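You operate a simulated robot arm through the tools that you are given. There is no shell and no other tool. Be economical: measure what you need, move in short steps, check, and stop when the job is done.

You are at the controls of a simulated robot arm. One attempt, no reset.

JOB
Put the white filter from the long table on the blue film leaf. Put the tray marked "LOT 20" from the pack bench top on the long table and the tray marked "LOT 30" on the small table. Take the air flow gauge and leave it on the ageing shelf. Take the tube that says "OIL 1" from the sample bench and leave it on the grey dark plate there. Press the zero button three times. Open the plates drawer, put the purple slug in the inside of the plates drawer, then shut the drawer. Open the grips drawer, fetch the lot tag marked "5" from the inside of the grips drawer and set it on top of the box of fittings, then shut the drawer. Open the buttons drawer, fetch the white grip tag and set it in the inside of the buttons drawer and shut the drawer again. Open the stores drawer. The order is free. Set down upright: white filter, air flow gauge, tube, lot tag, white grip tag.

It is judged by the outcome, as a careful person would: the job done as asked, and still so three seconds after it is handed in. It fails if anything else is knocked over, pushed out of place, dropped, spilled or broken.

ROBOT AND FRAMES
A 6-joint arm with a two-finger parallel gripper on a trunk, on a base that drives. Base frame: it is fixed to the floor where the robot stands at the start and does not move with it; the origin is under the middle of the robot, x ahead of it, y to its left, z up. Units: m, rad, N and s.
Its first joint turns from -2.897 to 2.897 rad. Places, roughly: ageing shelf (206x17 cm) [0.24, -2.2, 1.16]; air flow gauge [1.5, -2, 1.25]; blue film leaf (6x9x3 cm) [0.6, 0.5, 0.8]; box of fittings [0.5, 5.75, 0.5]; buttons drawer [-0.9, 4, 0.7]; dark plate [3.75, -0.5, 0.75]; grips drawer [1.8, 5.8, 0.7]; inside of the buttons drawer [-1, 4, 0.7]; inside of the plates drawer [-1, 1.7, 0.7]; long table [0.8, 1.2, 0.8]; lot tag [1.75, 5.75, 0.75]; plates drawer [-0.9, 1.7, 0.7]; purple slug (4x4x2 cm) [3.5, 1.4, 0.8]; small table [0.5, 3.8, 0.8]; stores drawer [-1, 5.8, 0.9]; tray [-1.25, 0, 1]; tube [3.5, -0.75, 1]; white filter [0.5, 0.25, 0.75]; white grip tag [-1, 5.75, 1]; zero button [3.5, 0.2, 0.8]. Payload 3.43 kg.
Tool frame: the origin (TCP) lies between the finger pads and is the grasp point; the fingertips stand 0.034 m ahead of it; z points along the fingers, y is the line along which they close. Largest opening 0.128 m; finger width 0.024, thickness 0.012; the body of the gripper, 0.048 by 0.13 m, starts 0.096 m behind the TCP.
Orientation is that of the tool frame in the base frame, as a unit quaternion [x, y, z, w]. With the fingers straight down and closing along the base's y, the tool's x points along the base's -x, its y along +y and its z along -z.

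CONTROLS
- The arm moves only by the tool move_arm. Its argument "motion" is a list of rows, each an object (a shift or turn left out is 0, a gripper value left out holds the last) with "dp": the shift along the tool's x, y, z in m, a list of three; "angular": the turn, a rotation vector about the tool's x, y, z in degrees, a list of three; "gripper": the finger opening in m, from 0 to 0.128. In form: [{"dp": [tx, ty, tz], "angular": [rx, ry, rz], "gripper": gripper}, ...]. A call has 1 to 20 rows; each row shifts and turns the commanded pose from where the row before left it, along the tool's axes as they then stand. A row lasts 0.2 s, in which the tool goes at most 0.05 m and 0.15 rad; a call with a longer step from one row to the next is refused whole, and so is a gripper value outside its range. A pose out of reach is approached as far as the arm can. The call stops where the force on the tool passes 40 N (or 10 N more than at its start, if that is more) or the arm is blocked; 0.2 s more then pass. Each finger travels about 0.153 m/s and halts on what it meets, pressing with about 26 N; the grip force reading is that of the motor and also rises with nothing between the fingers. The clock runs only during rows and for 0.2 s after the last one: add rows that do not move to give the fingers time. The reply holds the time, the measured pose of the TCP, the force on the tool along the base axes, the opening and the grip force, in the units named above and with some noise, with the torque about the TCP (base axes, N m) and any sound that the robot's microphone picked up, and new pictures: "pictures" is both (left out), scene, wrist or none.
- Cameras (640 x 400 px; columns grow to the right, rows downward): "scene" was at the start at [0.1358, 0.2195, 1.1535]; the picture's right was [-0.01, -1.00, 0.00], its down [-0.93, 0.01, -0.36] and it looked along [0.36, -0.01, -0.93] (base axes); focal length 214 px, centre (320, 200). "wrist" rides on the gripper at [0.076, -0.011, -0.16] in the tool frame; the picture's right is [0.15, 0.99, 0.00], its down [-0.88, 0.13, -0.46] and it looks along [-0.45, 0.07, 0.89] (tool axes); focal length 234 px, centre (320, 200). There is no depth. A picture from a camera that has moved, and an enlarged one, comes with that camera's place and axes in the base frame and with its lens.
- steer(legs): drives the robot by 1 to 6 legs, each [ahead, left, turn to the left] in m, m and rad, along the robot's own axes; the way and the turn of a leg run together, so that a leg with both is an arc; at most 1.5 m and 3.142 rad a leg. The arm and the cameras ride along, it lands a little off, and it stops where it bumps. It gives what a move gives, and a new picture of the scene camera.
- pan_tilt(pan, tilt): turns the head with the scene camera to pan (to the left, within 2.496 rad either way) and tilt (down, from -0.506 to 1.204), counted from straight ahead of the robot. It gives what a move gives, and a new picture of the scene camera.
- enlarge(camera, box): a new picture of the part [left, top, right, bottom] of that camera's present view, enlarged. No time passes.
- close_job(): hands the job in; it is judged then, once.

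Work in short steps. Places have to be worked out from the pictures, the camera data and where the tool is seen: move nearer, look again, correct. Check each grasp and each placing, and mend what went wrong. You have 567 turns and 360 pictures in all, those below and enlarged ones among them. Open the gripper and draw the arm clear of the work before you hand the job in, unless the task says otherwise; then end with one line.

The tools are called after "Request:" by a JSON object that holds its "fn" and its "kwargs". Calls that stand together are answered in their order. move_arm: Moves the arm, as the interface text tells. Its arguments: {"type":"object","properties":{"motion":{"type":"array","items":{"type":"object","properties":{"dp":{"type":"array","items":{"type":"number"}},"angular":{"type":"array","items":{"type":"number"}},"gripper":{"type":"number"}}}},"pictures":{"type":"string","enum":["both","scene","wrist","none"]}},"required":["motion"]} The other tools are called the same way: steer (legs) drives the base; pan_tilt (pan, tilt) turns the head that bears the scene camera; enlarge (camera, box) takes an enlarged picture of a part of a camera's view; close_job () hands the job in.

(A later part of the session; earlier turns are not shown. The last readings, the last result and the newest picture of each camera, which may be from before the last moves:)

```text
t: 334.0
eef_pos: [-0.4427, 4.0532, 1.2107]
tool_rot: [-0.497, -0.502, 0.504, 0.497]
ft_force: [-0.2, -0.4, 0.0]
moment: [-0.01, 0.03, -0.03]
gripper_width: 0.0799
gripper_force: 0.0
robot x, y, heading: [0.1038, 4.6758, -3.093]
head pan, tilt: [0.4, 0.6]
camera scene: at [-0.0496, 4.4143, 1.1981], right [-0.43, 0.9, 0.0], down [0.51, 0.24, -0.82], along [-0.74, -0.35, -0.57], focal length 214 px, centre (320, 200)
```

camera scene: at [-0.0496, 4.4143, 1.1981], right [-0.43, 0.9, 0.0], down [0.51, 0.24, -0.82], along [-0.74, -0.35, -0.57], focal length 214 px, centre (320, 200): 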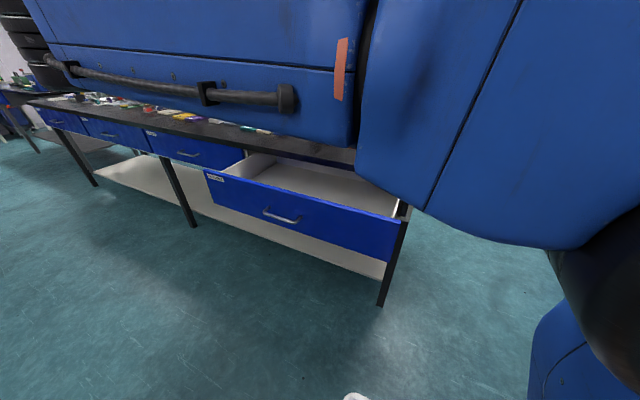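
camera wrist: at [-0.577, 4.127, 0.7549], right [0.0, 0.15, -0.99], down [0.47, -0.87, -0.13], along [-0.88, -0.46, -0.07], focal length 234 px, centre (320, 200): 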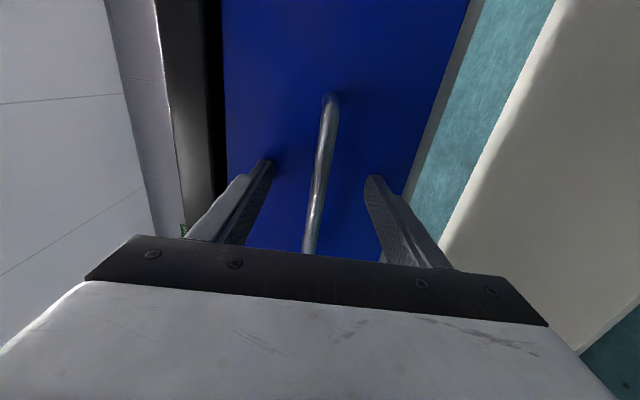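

The drawer is empty and open. I swing the arm to the north side at this height, then drive toward the cabinet.

Request:
{"fn": "move_arm", "kwargs": {"motion": [{"dp": [0.0187, 0, 0.0431], "angular": [0, 3.8, 0]}, {"dp": [0.0187, 0, 0.0431], "angular": [0, 3.8, 0]}, {"dp": [0.0187, 0, 0.0431], "angular": [0, 3.8, 0]}, {"dp": [0.0187, 0, 0.0431], "angular": [0, 3.8, 0]}, {"dp": [0.0187, 0, 0.0431], "angular": [0, 3.8, 0]}, {"dp": [0.0187, 0, 0.0431], "angular": [0, 3.8, 0]}, {"dp": [0.0187, 0, 0.0431], "angular": [0, 3.8, 0]}, {"dp": [0.0187, 0, 0.0431], "angular": [0, 3.8, 0]}, {"dp": [0.0187, 0, 0.0431], "angular": [0, 3.8, 0]}, {"dp": [0.0187, 0, 0.0431], "angular": [0, 3.8, 0]}, {"dp": [0.0187, 0, 0.0431], "angular": [0, 3.8, 0]}, {"dp": [0.0187, 0, 0.0431], "angular": [0, 3.8, 0]}, {"dp": [0.0187, 0, 0.0431], "angular": [0, 3.8, 0]}, {"dp": [0.0187, 0, 0.0431], "angular": [0, 3.8, 0]}, {"dp": [0.0187, 0, 0.0431], "angular": [0, 3.8, 0]}, {"dp": [0.0187, 0, 0.0431], "angular": [0, 3.8, 0]}, {"dp": [0.0187, 0, 0.0431], "angular": [0, 3.8, 0]}, {"dp": [0.0187, 0, 0.0431], "angular": [0, 3.8, 0]}, {"dp": [0.0187, 0, 0.0431], "angular": [0, 3.8, 0]}, {"dp": [0.0187, 0, 0.0431], "angular": [0, 3.8, 0]}], "pictures": "none"}}

Request:
{"fn": "steer", "kwargs": {"legs": [[0.25, -0.3, -0.04]]}}

Request:
{"fn": "pan_tilt", "kwargs": {"pan": -0.9, "tilt": 0.35}}

```text
t: 338.2
eef_pos: [-0.8929, 4.7988, 1.2114]
tool_rot: [0.702, 0.09, -0.092, -0.7]
ft_force: [0.2, -0.3, -0.2]
moment: [0.0, 0.01, 0.04]
gripper_width: 0.0799
gripper_force: 0.0
robot x, y, heading: [0.0991, 4.6776, -3.099]
head pan, tilt: [0.4, 0.6]
```

```text
t: 340.6
eef_pos: [-1.1342, 5.125, 1.2113]
tool_rot: [0.703, 0.078, -0.08, -0.702]
ft_force: [0.0, 0.9, 0.5]
moment: [0.04, 0.01, -0.01]
gripper_width: 0.0801
gripper_force: 0.2
robot x, y, heading: [-0.1426, 4.968, -3.132]
head pan, tilt: [0.4, 0.6]
camera scene: at [-0.3051, 4.7119, 1.1981], right [-0.4, 0.92, 0.0], down [0.52, 0.23, -0.83], along [-0.76, -0.33, -0.56], focal length 214 px, centre (320, 200)
```

scene: 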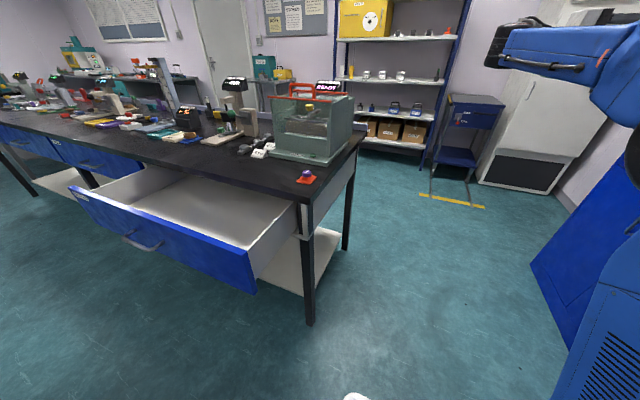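

```text
t: 342.1
eef_pos: [-1.1334, 5.1241, 1.212]
tool_rot: [0.703, 0.078, -0.08, -0.702]
ft_force: [-0.2, -1.1, 0.3]
moment: [0.01, 0.0, 0.02]
gripper_width: 0.0803
gripper_force: 0.0
robot x, y, heading: [-0.1464, 4.9678, -3.125]
head pan, tilt: [-0.901, 0.351]
camera scene: at [-0.2828, 4.8195, 1.2209], right [0.78, 0.63, 0.0], down [0.22, -0.27, -0.94], along [-0.59, 0.73, -0.34], focal length 214 px, centre (320, 200)
```

scene: 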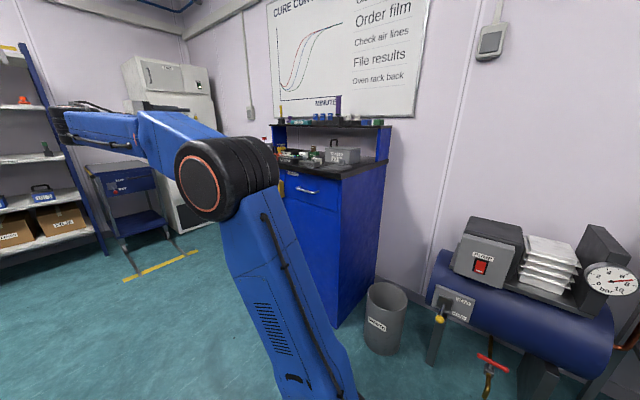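

Request:
{"fn": "enlarge", "kwargs": {"camera": "wrist", "box": [0, 0, 640, 400]}}

Request:
{"fn": "enlarge", "kwargs": {"camera": "scene", "box": [260, 100, 400, 188]}}

```text
1.00 times, centred on (320, 200) of wrist
camera zoom: at [-1.024, 4.9846, 1.2244], right [0.14, 0.03, -0.99], down [-0.76, -0.64, -0.13], along [-0.64, 0.77, -0.07], focal length 234 px, centre (320, 200)
```

zoom: 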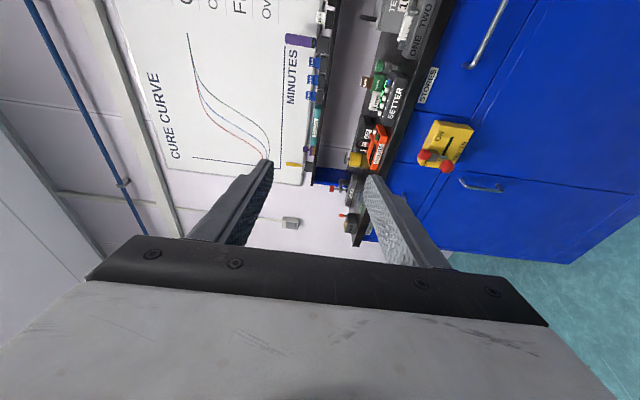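

```text
4.55 times, centred on (330, 144) of scene
camera zoom: at [-0.2828, 4.8195, 1.2209], right [0.78, 0.63, 0.0], down [0.22, -0.27, -0.94], along [-0.59, 0.73, -0.34], focal length 975 px, centre (274, 454)
```

zoom: 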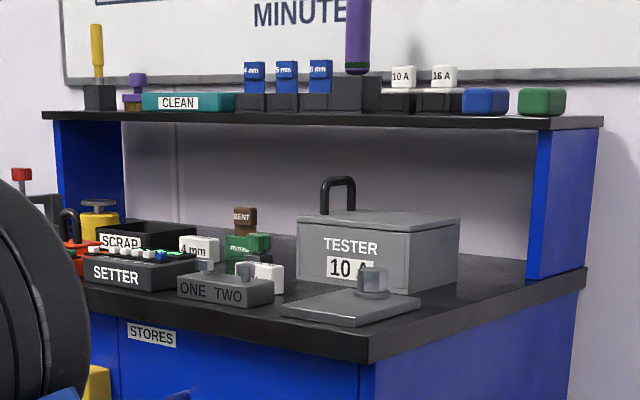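

I need a view from above. I pitch the tool down here while retracting a little, then drive closer.

Request:
{"fn": "move_arm", "kwargs": {"motion": [{"dp": [0.012, 0.01, 0], "angular": [-8, 0, 0]}, {"dp": [0.012, 0.01, 0], "angular": [-8, 0, 0]}, {"dp": [0.012, 0.01, 0], "angular": [-8, 0, 0]}, {"dp": [0.012, 0.01, 0], "angular": [-8, 0, 0]}, {"dp": [0.012, 0.008, 0.005], "angular": [-8, 0, 0]}, {"dp": [0.012, 0.005, 0.008], "angular": [-8, 0, 0]}, {"dp": [0.012, 0.005, 0.01], "angular": [-8, 0, 0]}, {"dp": [0.012, 0.004, 0.01], "angular": [-8, 0, 0]}, {"dp": [0, 0, 0.01], "angular": [-8, 0, 0]}, {"dp": [0, 0, 0.01], "angular": [-8, 0, 0]}, {"dp": [0, 0, 0.01], "angular": [-8, 0, 0]}, {"angular": [-2, 0, 0]}, {}], "pictures": "none"}}

Request:
{"fn": "steer", "kwargs": {"legs": [[0.25, -0.15, 0]]}}

Request:
{"fn": "pan_tilt", "kwargs": {"pan": -1.1, "tilt": 0.35}}

```text
t: 344.9
eef_pos: [-1.0435, 5.1546, 1.1047]
tool_rot: [0.994, 0.112, -0.002, 0.003]
ft_force: [1.0, -0.6, 0.4]
moment: [-0.03, -0.03, 0.01]
gripper_width: 0.08
gripper_force: 0.0
robot x, y, heading: [-0.1442, 4.9677, -3.124]
head pan, tilt: [-0.901, 0.351]
```

```text
t: 346.9
eef_pos: [-1.2885, 5.3074, 1.1033]
tool_rot: [0.994, 0.111, -0.001, 0.0]
ft_force: [-0.4, 1.0, 0.2]
moment: [0.0, 0.04, -0.02]
gripper_width: 0.0801
gripper_force: 0.1
robot x, y, heading: [-0.3945, 5.1183, -3.136]
head pan, tilt: [-0.901, 0.351]
camera scene: at [-0.53, 4.9693, 1.2209], right [0.78, 0.63, 0.0], down [0.22, -0.27, -0.94], along [-0.59, 0.73, -0.34], focal length 214 px, centre (320, 200)
```

scene: 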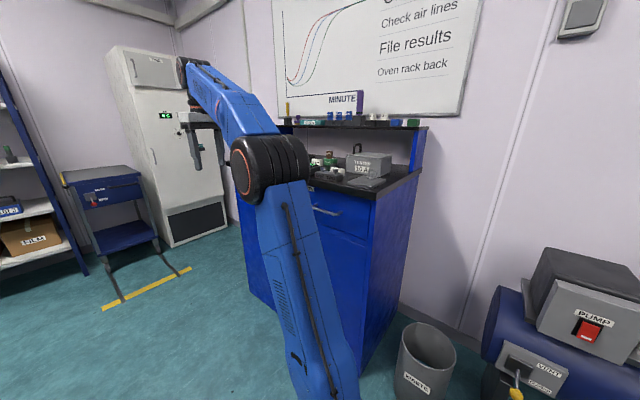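

```text
t: 347.6
eef_pos: [-1.2889, 5.3082, 1.1032]
tool_rot: [0.994, 0.111, -0.002, 0.001]
ft_force: [0.0, 0.8, -0.2]
moment: [0.01, 0.01, 0.0]
gripper_width: 0.0802
gripper_force: 0.1
robot x, y, heading: [-0.3926, 5.1209, -3.131]
head pan, tilt: [-1.1, 0.351]
camera scene: at [-0.5146, 4.9793, 1.2209], right [0.89, 0.46, 0.0], down [0.16, -0.3, -0.94], along [-0.43, 0.83, -0.34], focal length 214 px, centre (320, 200)
```

scene: 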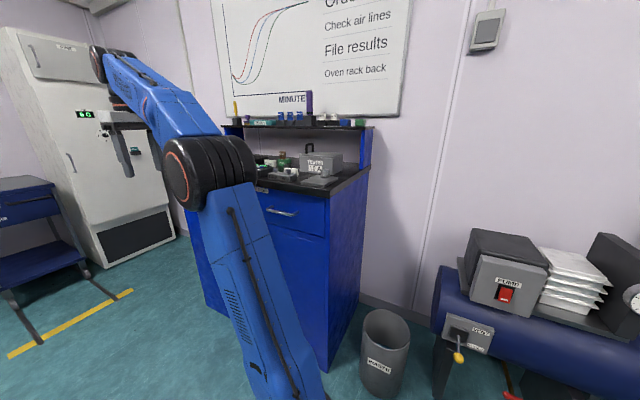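

Request:
{"fn": "move_arm", "kwargs": {"motion": [{"dp": [0.036, -0.0226, -0.006]}, {"dp": [0.036, -0.0226, -0.006]}, {"dp": [0.036, -0.0226, -0.006]}, {"dp": [0.036, -0.0226, -0.006]}, {"dp": [0.036, -0.0226, -0.006]}, {"dp": [0.036, -0.0226, -0.006]}, {"dp": [0.036, -0.0226, -0.006]}, {}], "pictures": "wrist"}}

```text
t: 349.4
eef_pos: [-1.0729, 5.5181, 1.1427]
tool_rot: [0.994, 0.111, -0.001, 0.001]
ft_force: [-0.8, -0.3, 0.0]
moment: [-0.02, -0.03, 0.01]
gripper_width: 0.0799
gripper_force: 0.1
robot x, y, heading: [-0.3959, 5.1192, -3.131]
head pan, tilt: [-1.1, 0.351]
camera wrist: at [-1.0012, 5.5442, 1.304], right [0.36, -0.93, 0.0], down [-0.83, -0.32, 0.46], along [-0.43, -0.17, -0.89], focal length 234 px, centre (320, 200)
```

wrist: 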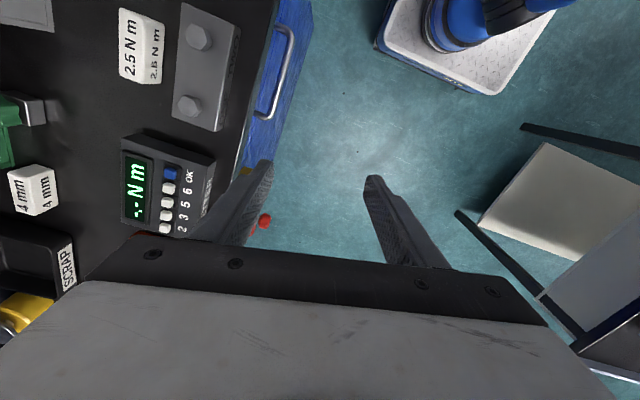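

Request:
{"fn": "enlarge", "kwargs": {"camera": "wrist", "box": [0, 0, 256, 160]}}

Request:
{"fn": "move_arm", "kwargs": {"motion": [{"dp": [0.03, -0.02, -0.01]}, {"dp": [0.03, -0.02, -0.005]}, {"angular": [0, 0, 8]}, {"angular": [0, 0, 8]}, {"angular": [0, 0, 8]}, {"angular": [0, 0, 8]}, {"angular": [0, 0, 8]}, {"angular": [0, 0, 8]}, {"angular": [0, 0, 8]}, {"angular": [0, 0, 8]}, {"angular": [0, 0, 8]}], "pictures": "wrist"}}

```text
2.50 times, centred on (128, 80) of wrist
camera zoom: at [-1.0012, 5.5442, 1.304], right [0.36, -0.93, 0.0], down [-0.83, -0.32, 0.46], along [-0.43, -0.17, -0.89], focal length 585 px, centre (800, 500)
```

zoom: 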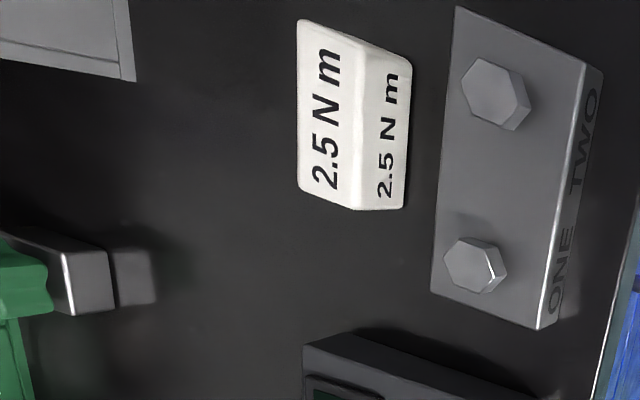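

```text
t: 351.8
eef_pos: [-1.0281, 5.5701, 1.1605]
tool_rot: [0.868, -0.496, -0.001, 0.002]
ft_force: [1.6, -0.7, 0.4]
moment: [0.01, -0.03, 0.02]
gripper_width: 0.0802
gripper_force: 0.0
robot x, y, heading: [-0.3949, 5.1113, -3.136]
head pan, tilt: [-1.1, 0.351]
camera wrist: at [-0.9789, 5.5096, 1.3203], right [-0.78, -0.63, 0.0], down [-0.56, 0.69, 0.46], along [-0.29, 0.35, -0.89], focal length 234 px, centre (320, 200)
```

wrist: 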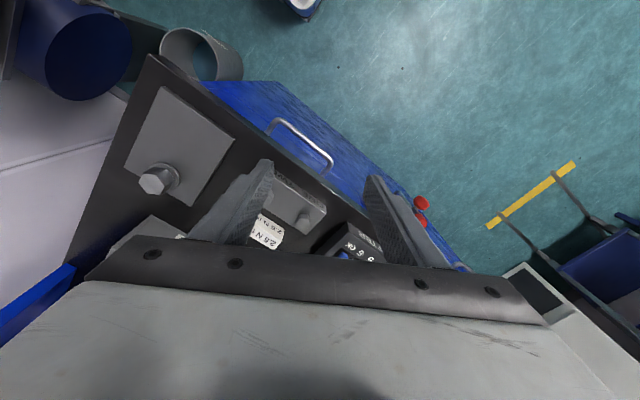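

I look for other candidates: I shift west and roll so the camera sees the whole counter.

Request:
{"fn": "move_arm", "kwargs": {"motion": [{"dp": [0.035, 0.02, 0], "angular": [0, 0, 7]}, {"dp": [0.035, 0.02, 0], "angular": [0, 0, 7]}, {"dp": [0.035, 0.02, 0], "angular": [0, 0, 7]}, {"dp": [0.035, 0.02, 0], "angular": [0, 0, 7]}, {}], "pictures": "wrist"}}

```text
t: 353.0
eef_pos: [-1.0558, 5.4071, 1.1581]
tool_rot: [0.724, -0.69, 0.0, 0.002]
ft_force: [-0.7, 1.0, -0.1]
moment: [-0.01, 0.0, -0.01]
gripper_width: 0.0802
gripper_force: 0.0
robot x, y, heading: [-0.3929, 5.1178, -3.132]
head pan, tilt: [-1.1, 0.351]
camera wrist: at [-1.0387, 5.3326, 1.3192], right [-0.98, -0.19, 0.0], down [-0.17, 0.87, 0.45], along [-0.09, 0.44, -0.89], focal length 234 px, centre (320, 200)
```

wrist: 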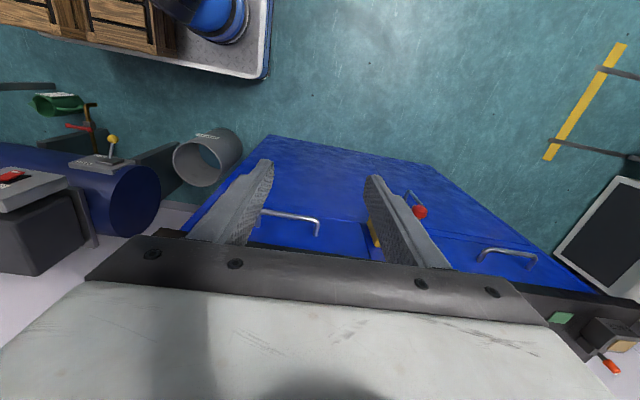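

Request:
{"fn": "steer", "kwargs": {"legs": [[0.4, 0, 0]]}}

Request:
{"fn": "pan_tilt", "kwargs": {"pan": -1.6, "tilt": 0.35}}

Request:
{"fn": "enlarge", "kwargs": {"camera": "scene", "box": [220, 110, 460, 260]}}

```text
t: 355.6
eef_pos: [-1.4625, 5.4124, 1.158]
tool_rot: [0.721, -0.693, -0.001, 0.001]
ft_force: [-0.5, 0.0, 0.1]
moment: [0.02, 0.01, -0.04]
gripper_width: 0.0802
gripper_force: 0.0
robot x, y, heading: [-0.803, 5.1176, -3.142]
head pan, tilt: [-1.1, 0.351]
camera scene: at [-0.9257, 4.9785, 1.2209], right [0.89, 0.45, 0.0], down [0.16, -0.31, -0.94], along [-0.43, 0.84, -0.34], focal length 214 px, centre (320, 200)
```

scene: 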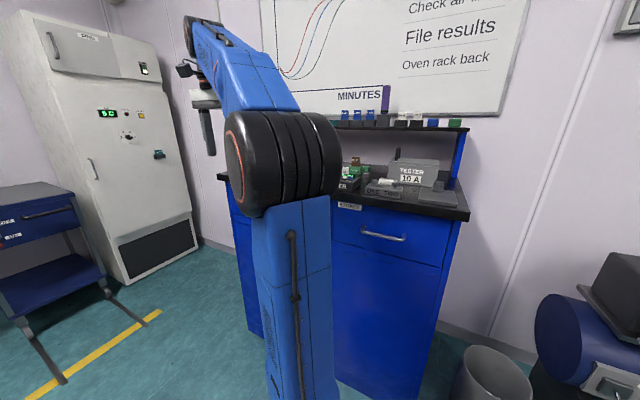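

```text
t: 356.5
eef_pos: [-1.4621, 5.4116, 1.1584]
tool_rot: [0.721, -0.693, -0.001, 0.001]
ft_force: [0.0, -0.2, -0.8]
moment: [-0.03, -0.03, 0.03]
gripper_width: 0.08
gripper_force: 0.1
robot x, y, heading: [-0.8067, 5.1176, -3.14]
head pan, tilt: [-1.6, 0.351]
camera scene: at [-0.8807, 4.9886, 1.2209], right [1.0, -0.03, 0.0], down [-0.01, -0.34, -0.94], along [0.03, 0.94, -0.34], focal length 214 px, centre (320, 200)
```

scene: 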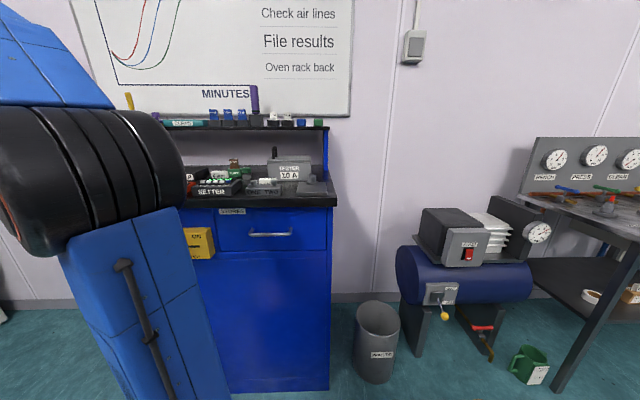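

```text
2.67 times, centred on (340, 185) of scene
camera zoom: at [-0.8807, 4.9886, 1.2209], right [1.0, -0.03, 0.0], down [-0.01, -0.34, -0.94], along [0.03, 0.94, -0.34], focal length 572 px, centre (267, 240)
```

zoom: 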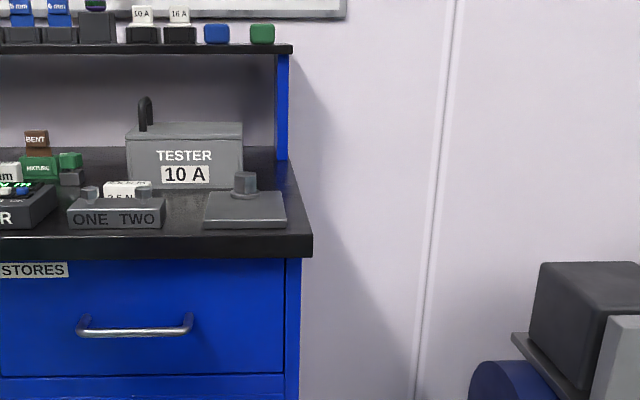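

Request:
{"fn": "enlarge", "kwargs": {"camera": "scene", "box": [180, 90, 320, 178]}}

Request:
{"fn": "enlarge", "kwargs": {"camera": "scene", "box": [180, 150, 300, 225]}}

```text
4.55 times, centred on (250, 134) of scene
camera zoom: at [-0.8807, 4.9886, 1.2209], right [1.0, -0.03, 0.0], down [-0.01, -0.34, -0.94], along [0.03, 0.94, -0.34], focal length 975 px, centre (638, 500)
```

zoom: 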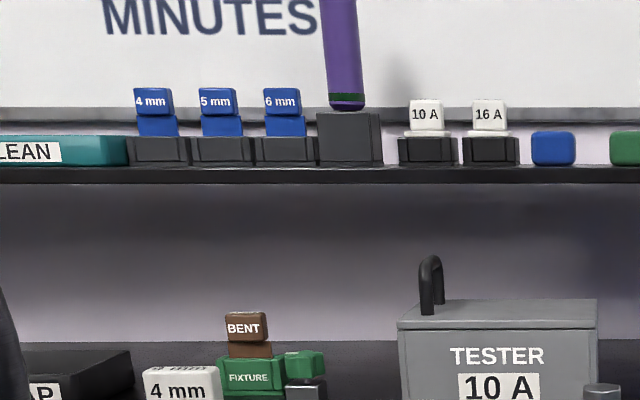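

```text
5.33 times, centred on (240, 188) of scene
camera zoom: at [-0.8807, 4.9886, 1.2209], right [1.0, -0.03, 0.0], down [-0.01, -0.34, -0.94], along [0.03, 0.94, -0.34], focal length 1144 px, centre (747, 267)
```

zoom: 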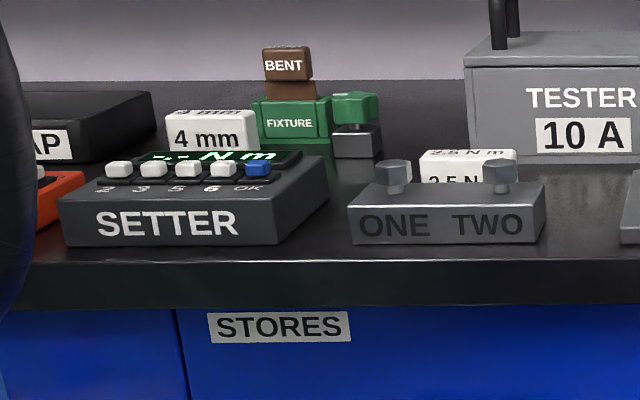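

The white block at (-1.04, 5.72), marked "2.5 N m", matches the given place for the white grip tag. I bring the tool above it, fingers closing along x.

Request:
{"fn": "move_arm", "kwargs": {"motion": [{"dp": [-0.015, -0.036, 0]}, {"dp": [-0.015, -0.036, 0]}, {"dp": [-0.015, -0.036, 0]}, {"dp": [-0.015, -0.036, 0]}, {"dp": [-0.02, -0.036, 0]}, {"dp": [-0.02, -0.036, 0]}, {"dp": [-0.02, -0.036, 0]}, {"dp": [-0.02, -0.036, 0]}, {"dp": [-0.02, -0.036, 0]}, {"dp": [-0.02, -0.036, 0]}, {"dp": [-0.02, -0.036, 0]}, {"dp": [-0.025, -0.033, 0]}, {"dp": [-0.03, 0, 0]}, {}], "pictures": "both"}}

```text
t: 359.5
eef_pos: [-1.0434, 5.6859, 1.1563]
tool_rot: [0.721, -0.693, -0.001, 0.001]
ft_force: [1.0, 0.8, -0.8]
moment: [0.02, -0.01, -0.01]
gripper_width: 0.0799
gripper_force: 0.0
robot x, y, heading: [-0.8015, 5.1149, -3.145]
head pan, tilt: [-1.6, 0.351]
camera scene: at [-0.8806, 4.9886, 1.2209], right [1.0, -0.03, 0.0], down [-0.01, -0.34, -0.94], along [0.03, 0.94, -0.34], focal length 214 px, centre (320, 200)
camera wrist: at [-1.0272, 5.6096, 1.3177], right [-0.98, -0.19, 0.0], down [-0.16, 0.88, 0.45], along [-0.09, 0.45, -0.89], focal length 234 px, centre (320, 200)
```

scene: 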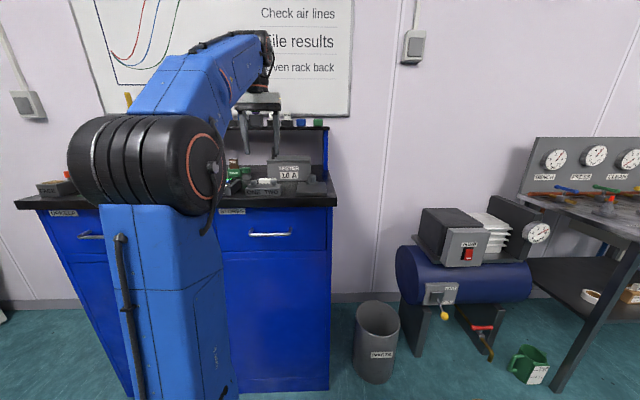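
wrist: 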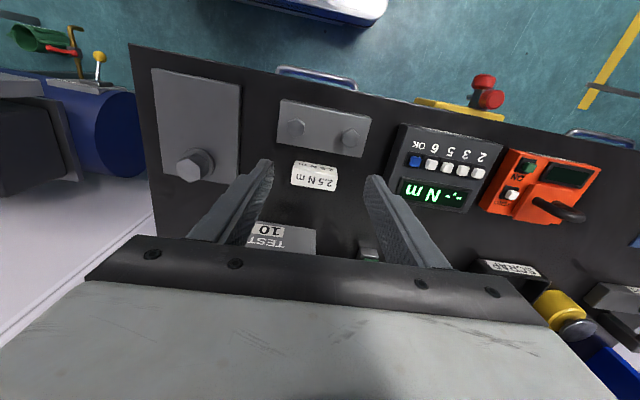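

Request:
{"fn": "move_arm", "kwargs": {"motion": [{"dp": [-0.02, 0, 0.02]}, {"dp": [-0.02, 0, 0.03]}, {"dp": [0, 0, 0.02]}, {}], "pictures": "wrist"}}

```text
t: 360.5
eef_pos: [-1.0447, 5.723, 1.0839]
tool_rot: [0.721, -0.693, -0.001, 0.003]
ft_force: [0.3, -0.3, -0.1]
moment: [0.01, -0.01, 0.0]
gripper_width: 0.0802
gripper_force: 0.0
robot x, y, heading: [-0.8058, 5.1125, -3.138]
head pan, tilt: [-1.6, 0.351]
camera wrist: at [-1.0298, 5.6459, 1.2457], right [-0.98, -0.19, 0.0], down [-0.16, 0.88, 0.45], along [-0.09, 0.45, -0.89], focal length 234 px, centre (320, 200)
```

wrist: 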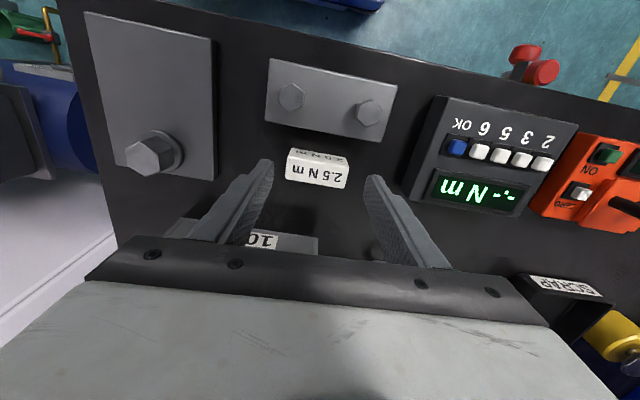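

Request:
{"fn": "move_arm", "kwargs": {"motion": [{"dp": [-0.004, 0, 0.03]}, {"dp": [0, 0, 0.02]}, {}], "pictures": "wrist"}}

```text
t: 361.3
eef_pos: [-1.0467, 5.7272, 1.0363]
tool_rot: [0.721, -0.693, -0.001, 0.002]
ft_force: [0.1, -0.5, -0.4]
moment: [-0.05, 0.0, 0.01]
gripper_width: 0.08
gripper_force: 0.0
robot x, y, heading: [-0.8031, 5.1153, -3.143]
head pan, tilt: [-1.6, 0.351]
camera wrist: at [-1.0314, 5.6515, 1.1977], right [-0.98, -0.19, 0.0], down [-0.16, 0.88, 0.45], along [-0.09, 0.45, -0.89], focal length 234 px, centre (320, 200)
```

wrist: 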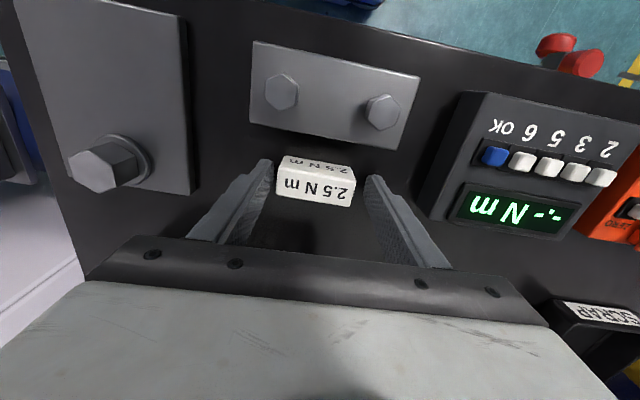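

Request:
{"fn": "move_arm", "kwargs": {"motion": [{"dp": [0, 0.001, 0.012]}, {"dp": [0, 0, 0.008]}, {"gripper": 0.0}, {}, {}], "pictures": "wrist"}}

```text
t: 361.7
eef_pos: [-1.0476, 5.7268, 1.0351]
tool_rot: [0.721, -0.693, -0.004, -0.002]
ft_force: [-0.1, -3.2, 5.7]
moment: [-0.13, -0.31, -0.2]
gripper_width: 0.08
gripper_force: 0.0
robot x, y, heading: [-0.8071, 5.1127, -3.142]
head pan, tilt: [-1.6, 0.351]
stopped in row 1: the force on the tool passed its limit (the readings are from after the stop); the commanded pose is now the measured one
camera wrist: at [-1.0319, 5.6495, 1.1945], right [-0.98, -0.19, 0.0], down [-0.17, 0.87, 0.46], along [-0.09, 0.46, -0.89], focal length 234 px, centre (320, 200)
```

wrist: 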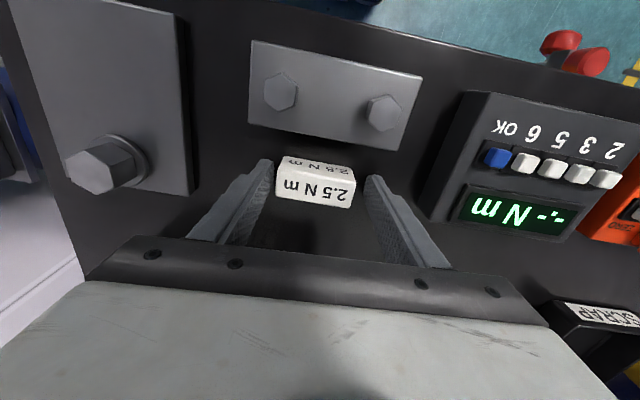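

Fingertips touched the counter (z≈1.00). Close here.

Request:
{"fn": "move_arm", "kwargs": {"motion": [{"dp": [0, 0, -0.002]}, {"gripper": 0.0}, {}, {}, {}], "pictures": "none"}}

Request:
{"fn": "move_arm", "kwargs": {"motion": [{"dp": [0, 0, -0.02]}, {"dp": [0, 0, -0.04]}, {"dp": [0.02, 0, -0.04]}, {"dp": [0.04, 0, -0.02]}, {"dp": [0.045, 0, 0]}, {"dp": [0.045, 0, 0]}, {"dp": [0.045, 0, 0]}, {"dp": [0.045, 0, 0]}], "pictures": "both"}}

```text
t: 362.9
eef_pos: [-1.0472, 5.7288, 1.0353]
tool_rot: [0.72, -0.694, -0.004, -0.002]
ft_force: [0.9, 0.8, -0.7]
moment: [-0.02, 0.01, 0.02]
gripper_width: 0.059
gripper_force: 25.9
robot x, y, heading: [-0.8049, 5.1101, -3.146]
head pan, tilt: [-1.6, 0.351]
```

```text
t: 364.7
eef_pos: [-1.0377, 5.4901, 1.1559]
tool_rot: [0.721, -0.693, -0.004, -0.002]
ft_force: [0.6, 1.1, -0.3]
moment: [-0.1, 0.05, -0.01]
gripper_width: 0.0589
gripper_force: 26.3
robot x, y, heading: [-0.8022, 5.1143, -3.138]
head pan, tilt: [-1.6, 0.351]
camera scene: at [-0.8807, 4.9892, 1.221], right [1.0, -0.03, 0.0], down [-0.01, -0.34, -0.94], along [0.03, 0.94, -0.34], focal length 214 px, centre (320, 200)
camera wrist: at [-1.0219, 5.4112, 1.3156], right [-0.98, -0.19, 0.0], down [-0.16, 0.87, 0.46], along [-0.09, 0.45, -0.89], focal length 234 px, centre (320, 200)
```

scene: 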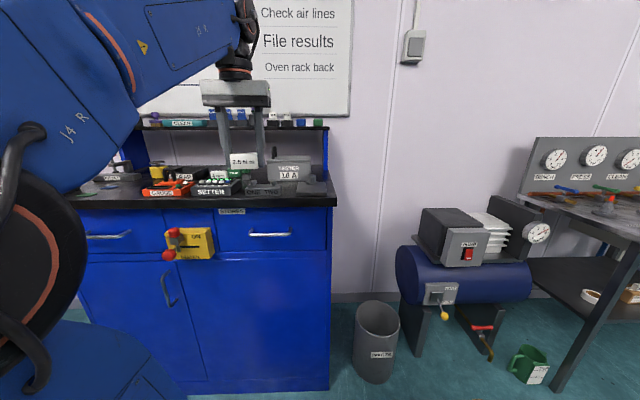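
wrist: 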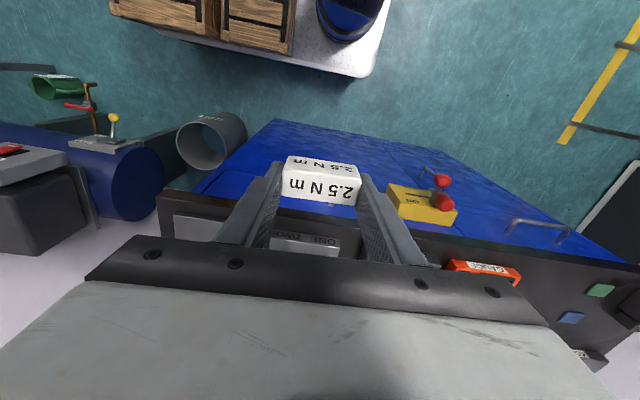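

Tag held upright (0.059 m). I back the base to the spot east of the buttons drawer.

Request:
{"fn": "steer", "kwargs": {"legs": [[-0.88, 0.43, 0]]}}

Request:
{"fn": "pan_tilt", "kwargs": {"pan": 0.4, "tilt": 0.6}}

```text
t: 369.8
eef_pos: [-0.1423, 5.0655, 1.1553]
tool_rot: [0.713, -0.701, -0.004, -0.003]
ft_force: [-0.3, 0.8, 0.2]
moment: [0.01, -0.01, 0.02]
gripper_width: 0.0588
gripper_force: 26.0
robot x, y, heading: [0.0812, 4.6868, 3.118]
head pan, tilt: [-1.6, 0.351]
camera scene: at [0.0023, 4.5625, 1.2209], right [1.0, -0.05, 0.0], down [-0.02, -0.34, -0.94], along [0.05, 0.94, -0.34], focal length 214 px, centre (320, 200)
```

scene: 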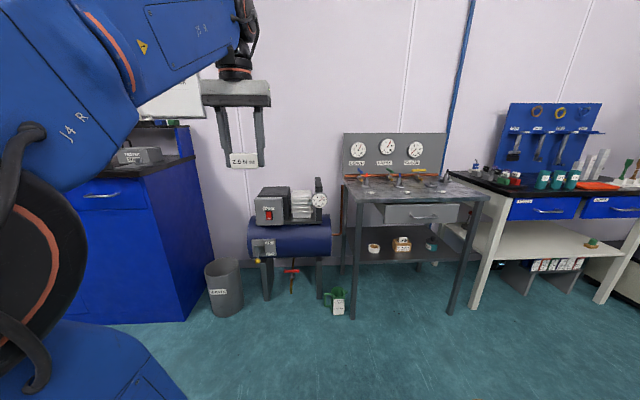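

```text
t: 371.7
eef_pos: [-0.1425, 5.0653, 1.1557]
tool_rot: [0.713, -0.701, -0.004, -0.002]
ft_force: [0.5, -0.3, -0.4]
moment: [-0.06, -0.03, -0.02]
gripper_width: 0.0588
gripper_force: 26.4
robot x, y, heading: [0.0847, 4.6861, 3.115]
head pan, tilt: [0.4, 0.6]
camera scene: at [-0.0847, 4.4371, 1.1982], right [-0.37, 0.93, 0.0], down [0.53, 0.21, -0.83], along [-0.77, -0.3, -0.56], focal length 214 px, centre (320, 200)
```

scene: 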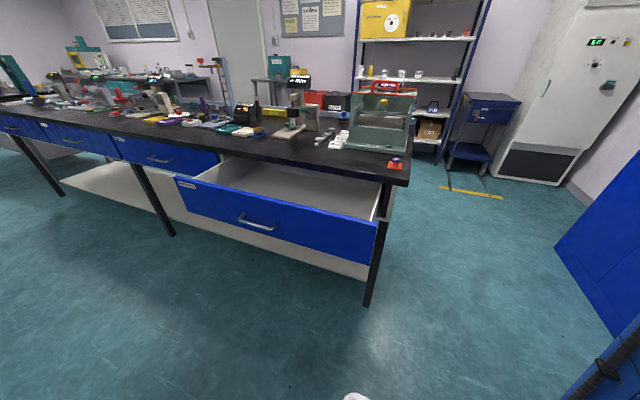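

I swing the tag around the front of the robot to the drawer side at height.

Request:
{"fn": "move_arm", "kwargs": {"motion": [{"dp": [0.0042, 0.0466, 0], "angular": [0, 0, -6]}, {"dp": [-0.0007, 0.0468, 0], "angular": [0, 0, -6]}, {"dp": [-0.0056, 0.0464, 0], "angular": [0, 0, -6]}, {"dp": [-0.0105, 0.0456, 0], "angular": [0, 0, -6]}, {"dp": [-0.0152, 0.0442, 0], "angular": [0, 0, -6]}, {"dp": [-0.0196, 0.0425, 0], "angular": [0, 0, -6]}, {"dp": [-0.024, 0.0402, 0], "angular": [0, 0, -6]}, {"dp": [-0.028, 0.0374, 0], "angular": [0, 0, -6]}, {"dp": [-0.0318, 0.0343, 0], "angular": [0, 0, -6]}, {"dp": [-0.0352, 0.0308, 0], "angular": [0, 0, -6]}, {"dp": [-0.0383, 0.027, 0], "angular": [0, 0, -6]}, {"angular": [0, 0, -6]}], "pictures": "none"}}

Request:
{"fn": "move_arm", "kwargs": {"motion": [{"dp": [0.0116, 0.0449, 0.008], "angular": [0, 0, -6]}, {"dp": [0.0068, 0.0459, 0.008], "angular": [0, 0, -6]}, {"dp": [0.002, 0.0463, 0.008], "angular": [0, 0, -6]}, {"dp": [-0.0028, 0.0463, 0.008], "angular": [0, 0, -6]}, {"dp": [-0.0076, 0.0458, 0.008], "angular": [0, 0, -6]}, {"dp": [-0.0123, 0.0446, 0.008], "angular": [0, 0, -6]}, {"dp": [-0.017, 0.0431, 0.008], "angular": [0, 0, -6]}, {"dp": [-0.0214, 0.0411, 0.008], "angular": [0, 0, -6]}, {"dp": [-0.0255, 0.0387, 0.008], "angular": [0, 0, -6]}, {"dp": [-0.0295, 0.0358, 0.008], "angular": [0, 0, -6]}, {"dp": [-0.0331, 0.0324, 0.008], "angular": [0, 0, -6]}, {"dp": [-0.0363, 0.0289, 0.008], "angular": [0, 0, -6]}], "pictures": "both"}}

```text
t: 374.3
eef_pos: [-0.6534, 5.0104, 1.1578]
tool_rot: [0.989, -0.147, -0.003, -0.005]
ft_force: [-0.6, 0.3, -0.9]
moment: [0.01, 0.02, 0.05]
gripper_width: 0.0589
gripper_force: 25.5
robot x, y, heading: [0.0821, 4.6885, 3.114]
head pan, tilt: [0.4, 0.6]
```

```text
t: 376.9
eef_pos: [-0.6795, 4.4578, 1.0576]
tool_rot: [0.887, 0.462, 0.0, -0.005]
ft_force: [1.3, 0.7, -0.1]
moment: [-0.02, 0.05, -0.03]
gripper_width: 0.0588
gripper_force: 26.3
robot x, y, heading: [0.085, 4.6877, 3.116]
head pan, tilt: [0.4, 0.6]
camera scene: at [-0.0848, 4.4373, 1.1982], right [-0.37, 0.93, 0.0], down [0.53, 0.21, -0.83], along [-0.77, -0.3, -0.56], focal length 214 px, centre (320, 200)
camera wrist: at [-0.6435, 4.5239, 1.2189], right [0.89, -0.45, -0.01], down [-0.4, -0.8, 0.45], along [-0.21, -0.4, -0.89], focal length 234 px, centre (320, 200)
```

scene: 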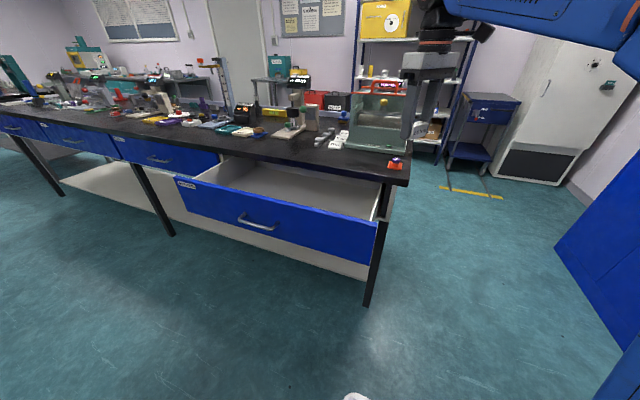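
wrist: 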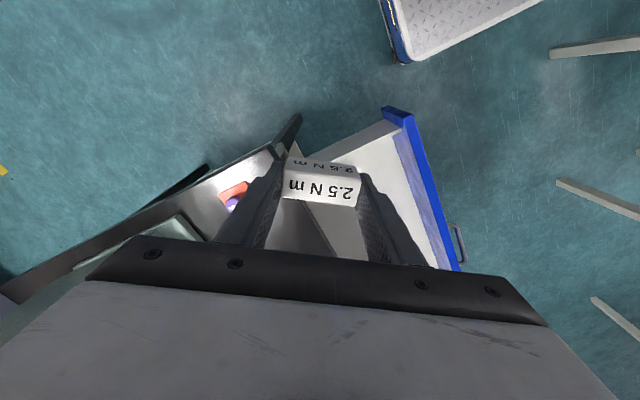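

Request:
{"fn": "move_arm", "kwargs": {"motion": [{"dp": [-0.0333, 0.0309, 0.01]}, {"dp": [-0.0333, 0.0309, 0.01]}, {"dp": [-0.0333, 0.0309, 0.01]}, {"dp": [-0.0333, 0.0309, 0.01]}, {"dp": [-0.0333, 0.0309, 0.01]}, {"dp": [-0.0333, 0.0309, 0.01]}, {"dp": [-0.0333, 0.0309, 0.01]}, {"dp": [-0.0333, 0.0309, 0.01]}, {"dp": [0, 0, 0.04]}, {"dp": [0, 0, 0.04]}, {}], "pictures": "both"}}

```text
t: 379.3
eef_pos: [-0.6302, 4.0986, 0.8909]
tool_rot: [0.887, 0.462, 0.001, -0.005]
ft_force: [0.1, 0.4, 0.0]
moment: [0.0, -0.01, -0.01]
gripper_width: 0.0586
gripper_force: 25.6
robot x, y, heading: [0.0818, 4.6868, 3.117]
head pan, tilt: [0.4, 0.6]
camera scene: at [-0.0847, 4.4368, 1.1981], right [-0.37, 0.93, 0.0], down [0.53, 0.21, -0.82], along [-0.77, -0.3, -0.57], focal length 214 px, centre (320, 200)
camera wrist: at [-0.5946, 4.1641, 1.0539], right [0.89, -0.45, -0.01], down [-0.4, -0.8, 0.45], along [-0.21, -0.4, -0.89], focal length 234 px, centre (320, 200)
```

scene: 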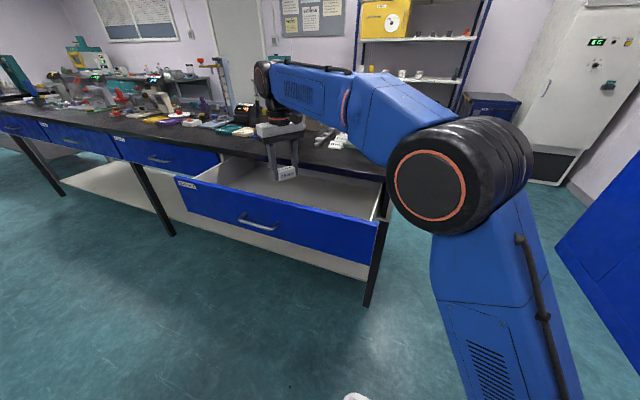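
wrist: 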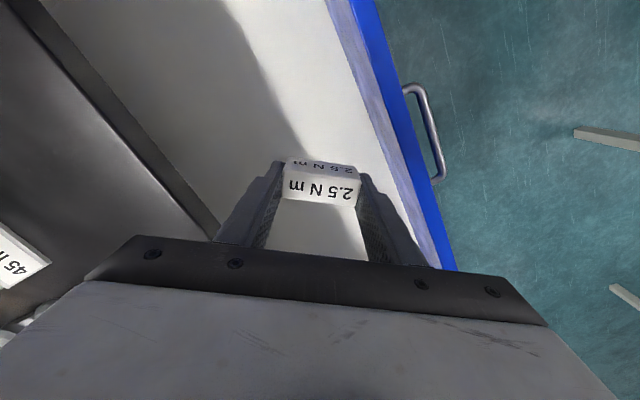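

I rotate so the tag and gripper lie along the drawer (closing along y) and centre in the opening, x≈-0.655.

Request:
{"fn": "move_arm", "kwargs": {"motion": [{"dp": [-0.03, -0.009, 0], "angular": [0, 0, 6.9]}, {"angular": [0, 0, 6.9]}, {"angular": [0, 0, 6.9]}, {"angular": [0, 0, 6.9]}, {"angular": [0, 0, 6.9]}, {"angular": [0, 0, 6.9]}, {"angular": [0, 0, 6.9]}, {"angular": [0, 0, 6.9]}, {}], "pictures": "wrist"}}

```text
t: 381.3
eef_pos: [-0.6545, 4.0781, 0.8919]
tool_rot: [1.0, -0.003, -0.001, -0.004]
ft_force: [0.0, -0.2, -0.7]
moment: [0.02, 0.02, 0.03]
gripper_width: 0.0591
gripper_force: 26.2
robot x, y, heading: [0.0806, 4.6878, 3.121]
head pan, tilt: [0.4, 0.6]
camera wrist: at [-0.5772, 4.0865, 1.0518], right [0.14, -0.99, -0.01], down [-0.88, -0.13, 0.46], along [-0.45, -0.06, -0.89], focal length 234 px, centre (320, 200)
```

wrist: 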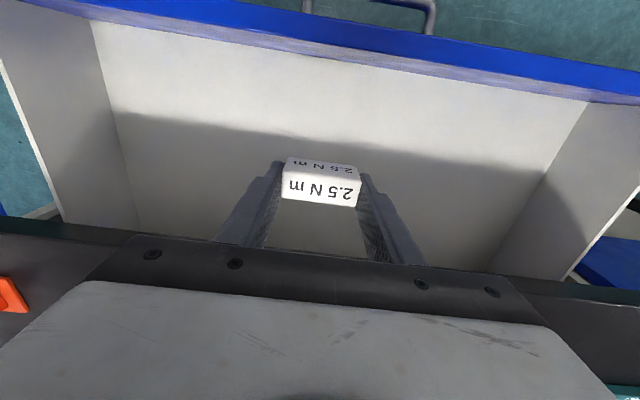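

Lower into the drawer.

Request:
{"fn": "move_arm", "kwargs": {"motion": [{"dp": [0, 0, 0.04]}, {"dp": [0, 0, 0.04]}, {"dp": [0, 0, 0.035]}, {"dp": [0, 0, 0.02]}, {}], "pictures": "none"}}

Request:
{"fn": "move_arm", "kwargs": {"motion": [{"dp": [0, 0, 0.004]}, {"dp": [0, 0, 0.004]}, {}], "pictures": "none"}}

Request:
{"fn": "move_arm", "kwargs": {"motion": [{"dp": [0, 0, 0.004]}, {"dp": [0, 0, 0.004]}, {}], "pictures": "none"}}

```text
t: 382.5
eef_pos: [-0.6551, 4.0803, 0.7564]
tool_rot: [1.0, -0.001, -0.001, -0.005]
ft_force: [0.1, -0.3, -1.1]
moment: [-0.02, 0.02, -0.02]
gripper_width: 0.0588
gripper_force: 25.8
robot x, y, heading: [0.0821, 4.6874, 3.113]
head pan, tilt: [0.4, 0.6]
```

```text
t: 383.3
eef_pos: [-0.6536, 4.079, 0.7472]
tool_rot: [1.0, -0.001, -0.001, -0.005]
ft_force: [0.6, -0.3, 0.4]
moment: [0.01, -0.01, -0.05]
gripper_width: 0.0585
gripper_force: 25.4
robot x, y, heading: [0.082, 4.689, 3.122]
head pan, tilt: [0.4, 0.6]
```

```text
t: 384.1
eef_pos: [-0.655, 4.0792, 0.7405]
tool_rot: [1.0, -0.001, 0.0, -0.004]
ft_force: [-0.7, -0.3, -0.4]
moment: [-0.01, -0.01, -0.03]
gripper_width: 0.0588
gripper_force: 25.9
robot x, y, heading: [0.0837, 4.6889, 3.118]
head pan, tilt: [0.4, 0.6]
```

Request:
{"fn": "move_arm", "kwargs": {"motion": [{"dp": [0, 0, 0.004]}, {"dp": [0, 0, 0.003]}, {}], "pictures": "none"}}

Request:
{"fn": "move_arm", "kwargs": {"motion": [{"dp": [0, 0, 0.003]}, {"dp": [0, 0, 0.003]}, {}], "pictures": "none"}}

Request:
{"fn": "move_arm", "kwargs": {"motion": [{"dp": [0, 0, 0.003]}, {"dp": [0, 0, 0.003]}, {}], "pictures": "none"}}

```text
t: 384.9
eef_pos: [-0.6546, 4.0784, 0.7342]
tool_rot: [1.0, -0.002, 0.0, -0.005]
ft_force: [-0.6, -0.1, -0.7]
moment: [-0.02, -0.04, -0.03]
gripper_width: 0.0587
gripper_force: 26.0
robot x, y, heading: [0.0849, 4.6824, 3.115]
head pan, tilt: [0.4, 0.6]
```

```text
t: 385.7
eef_pos: [-0.6555, 4.0787, 0.7283]
tool_rot: [1.0, -0.001, -0.001, -0.004]
ft_force: [-0.1, 0.6, -0.1]
moment: [-0.01, 0.01, 0.02]
gripper_width: 0.0588
gripper_force: 26.1
robot x, y, heading: [0.0789, 4.6855, 3.119]
head pan, tilt: [0.4, 0.6]
```

```text
t: 386.5
eef_pos: [-0.655, 4.0795, 0.7223]
tool_rot: [1.0, -0.001, -0.001, -0.005]
ft_force: [0.1, 0.1, 0.8]
moment: [-0.02, 0.02, -0.05]
gripper_width: 0.0589
gripper_force: 26.1
robot x, y, heading: [0.0802, 4.6868, 3.119]
head pan, tilt: [0.4, 0.6]
```

Request:
{"fn": "move_arm", "kwargs": {"motion": [{"dp": [0, 0, 0.003]}, {"dp": [0, 0, 0.003]}, {"dp": [0, 0, 0.003]}, {"dp": [0, 0, 0.003]}, {"dp": [0, 0, 0.003]}, {}], "pictures": "wrist"}}

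```text
t: 387.5
eef_pos: [-0.656, 4.0781, 0.7169]
tool_rot: [1.0, -0.002, -0.003, -0.001]
ft_force: [-0.4, 0.3, 11.3]
moment: [-0.02, 0.04, 0.01]
gripper_width: 0.0589
gripper_force: 25.8
robot x, y, heading: [0.0852, 4.688, 3.117]
head pan, tilt: [0.4, 0.6]
stopped in row 4: the force on the tool passed its limit (the readings are from after the stop); the commanded pose is now the measured one
camera wrist: at [-0.5778, 4.088, 0.8768], right [0.14, -0.99, 0.0], down [-0.88, -0.13, 0.46], along [-0.46, -0.06, -0.89], focal length 234 px, centre (320, 200)
```

wrist: 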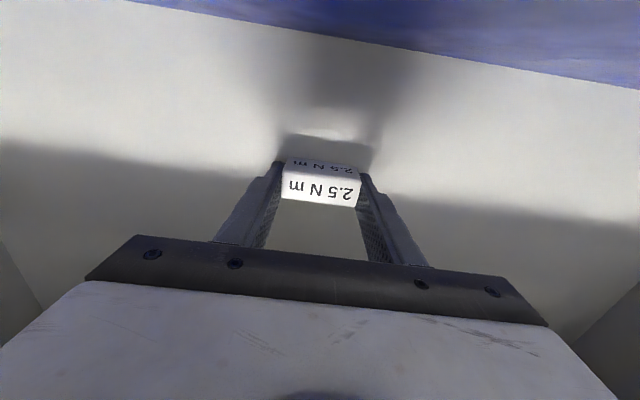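

On the drawer floor (TCP 0.717). Release and rise.

Request:
{"fn": "move_arm", "kwargs": {"motion": [{"dp": [0, 0, -0.001]}, {"gripper": 0.075}, {"gripper": 0.085}, {}, {"dp": [0, 0, -0.03]}, {"dp": [0, 0, -0.045]}, {"dp": [0, 0, -0.045]}, {"dp": [0, 0, -0.045]}, {"dp": [0, 0, -0.045]}, {"dp": [0, 0, -0.045]}], "pictures": "both"}}

```text
t: 389.7
eef_pos: [-0.652, 4.0798, 0.9724]
tool_rot: [1.0, -0.002, -0.002, -0.002]
ft_force: [0.3, 0.7, 0.0]
moment: [-0.01, 0.02, 0.02]
gripper_width: 0.0847
gripper_force: 0.1
robot x, y, heading: [0.0804, 4.688, 3.12]
head pan, tilt: [0.4, 0.6]
camera scene: at [-0.0848, 4.4369, 1.1981], right [-0.37, 0.93, 0.0], down [0.53, 0.21, -0.83], along [-0.77, -0.3, -0.56], focal length 214 px, centre (320, 200)
camera wrist: at [-0.5746, 4.0887, 1.1334], right [0.14, -0.99, 0.0], down [-0.88, -0.13, 0.46], along [-0.46, -0.06, -0.89], focal length 234 px, centre (320, 200)
```

scene: 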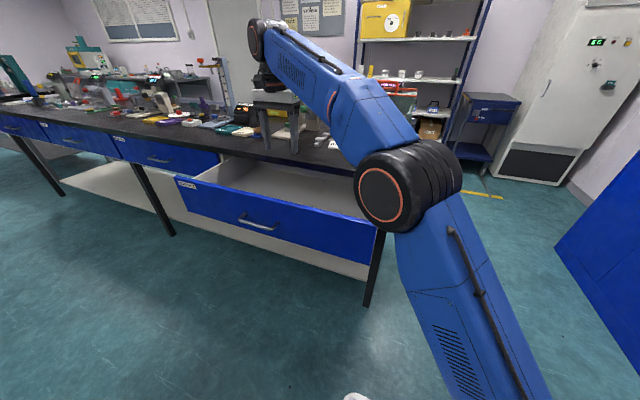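
wrist: 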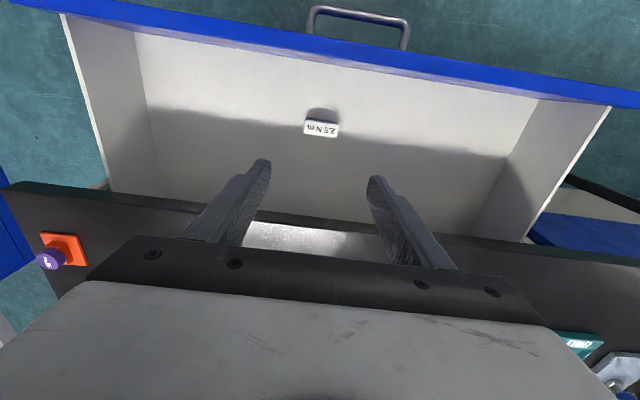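

Tag stands upright in the drawer. I move in front of the drawer, closed fingers down, and push the handle bar to shut it.

Request:
{"fn": "move_arm", "kwargs": {"motion": [{"dp": [0.046, 0.006, 0], "gripper": 0.0}, {"dp": [0.046, 0.006, 0]}, {"dp": [0.046, 0.006, 0]}, {"dp": [0.046, 0.006, 0]}, {"dp": [0.046, 0.006, 0]}, {"dp": [0, 0, 0.045]}, {"dp": [0, 0, 0.045]}, {"dp": [0, 0, 0.045]}, {"dp": [0, 0, 0.045]}, {"dp": [0, 0, 0.04]}, {}], "pictures": "both"}}

```text
t: 392.1
eef_pos: [-0.4251, 4.0491, 0.7496]
tool_rot: [1.0, -0.002, -0.004, -0.002]
ft_force: [-1.3, -0.1, -0.3]
moment: [-0.01, 0.0, 0.02]
gripper_width: 0.0
gripper_force: 25.7
robot x, y, heading: [0.0849, 4.6865, 3.117]
head pan, tilt: [0.4, 0.6]
camera scene: at [-0.0847, 4.4368, 1.1981], right [-0.37, 0.93, 0.0], down [0.53, 0.21, -0.83], along [-0.77, -0.3, -0.57], focal length 214 px, centre (320, 200)
camera wrist: at [-0.3473, 4.0578, 0.9103], right [0.14, -0.99, 0.0], down [-0.88, -0.13, 0.46], along [-0.46, -0.06, -0.89], focal length 234 px, centre (320, 200)
```

scene: 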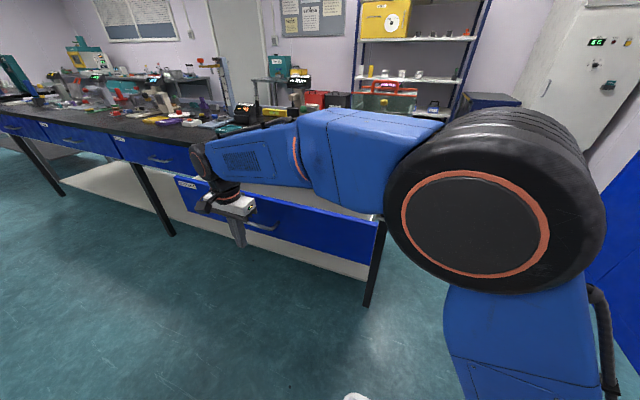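
wrist: 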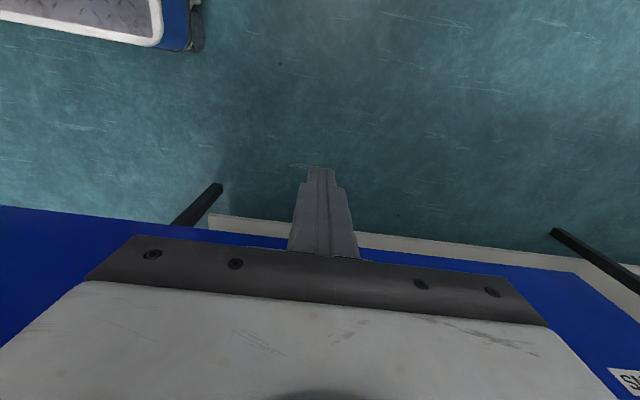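

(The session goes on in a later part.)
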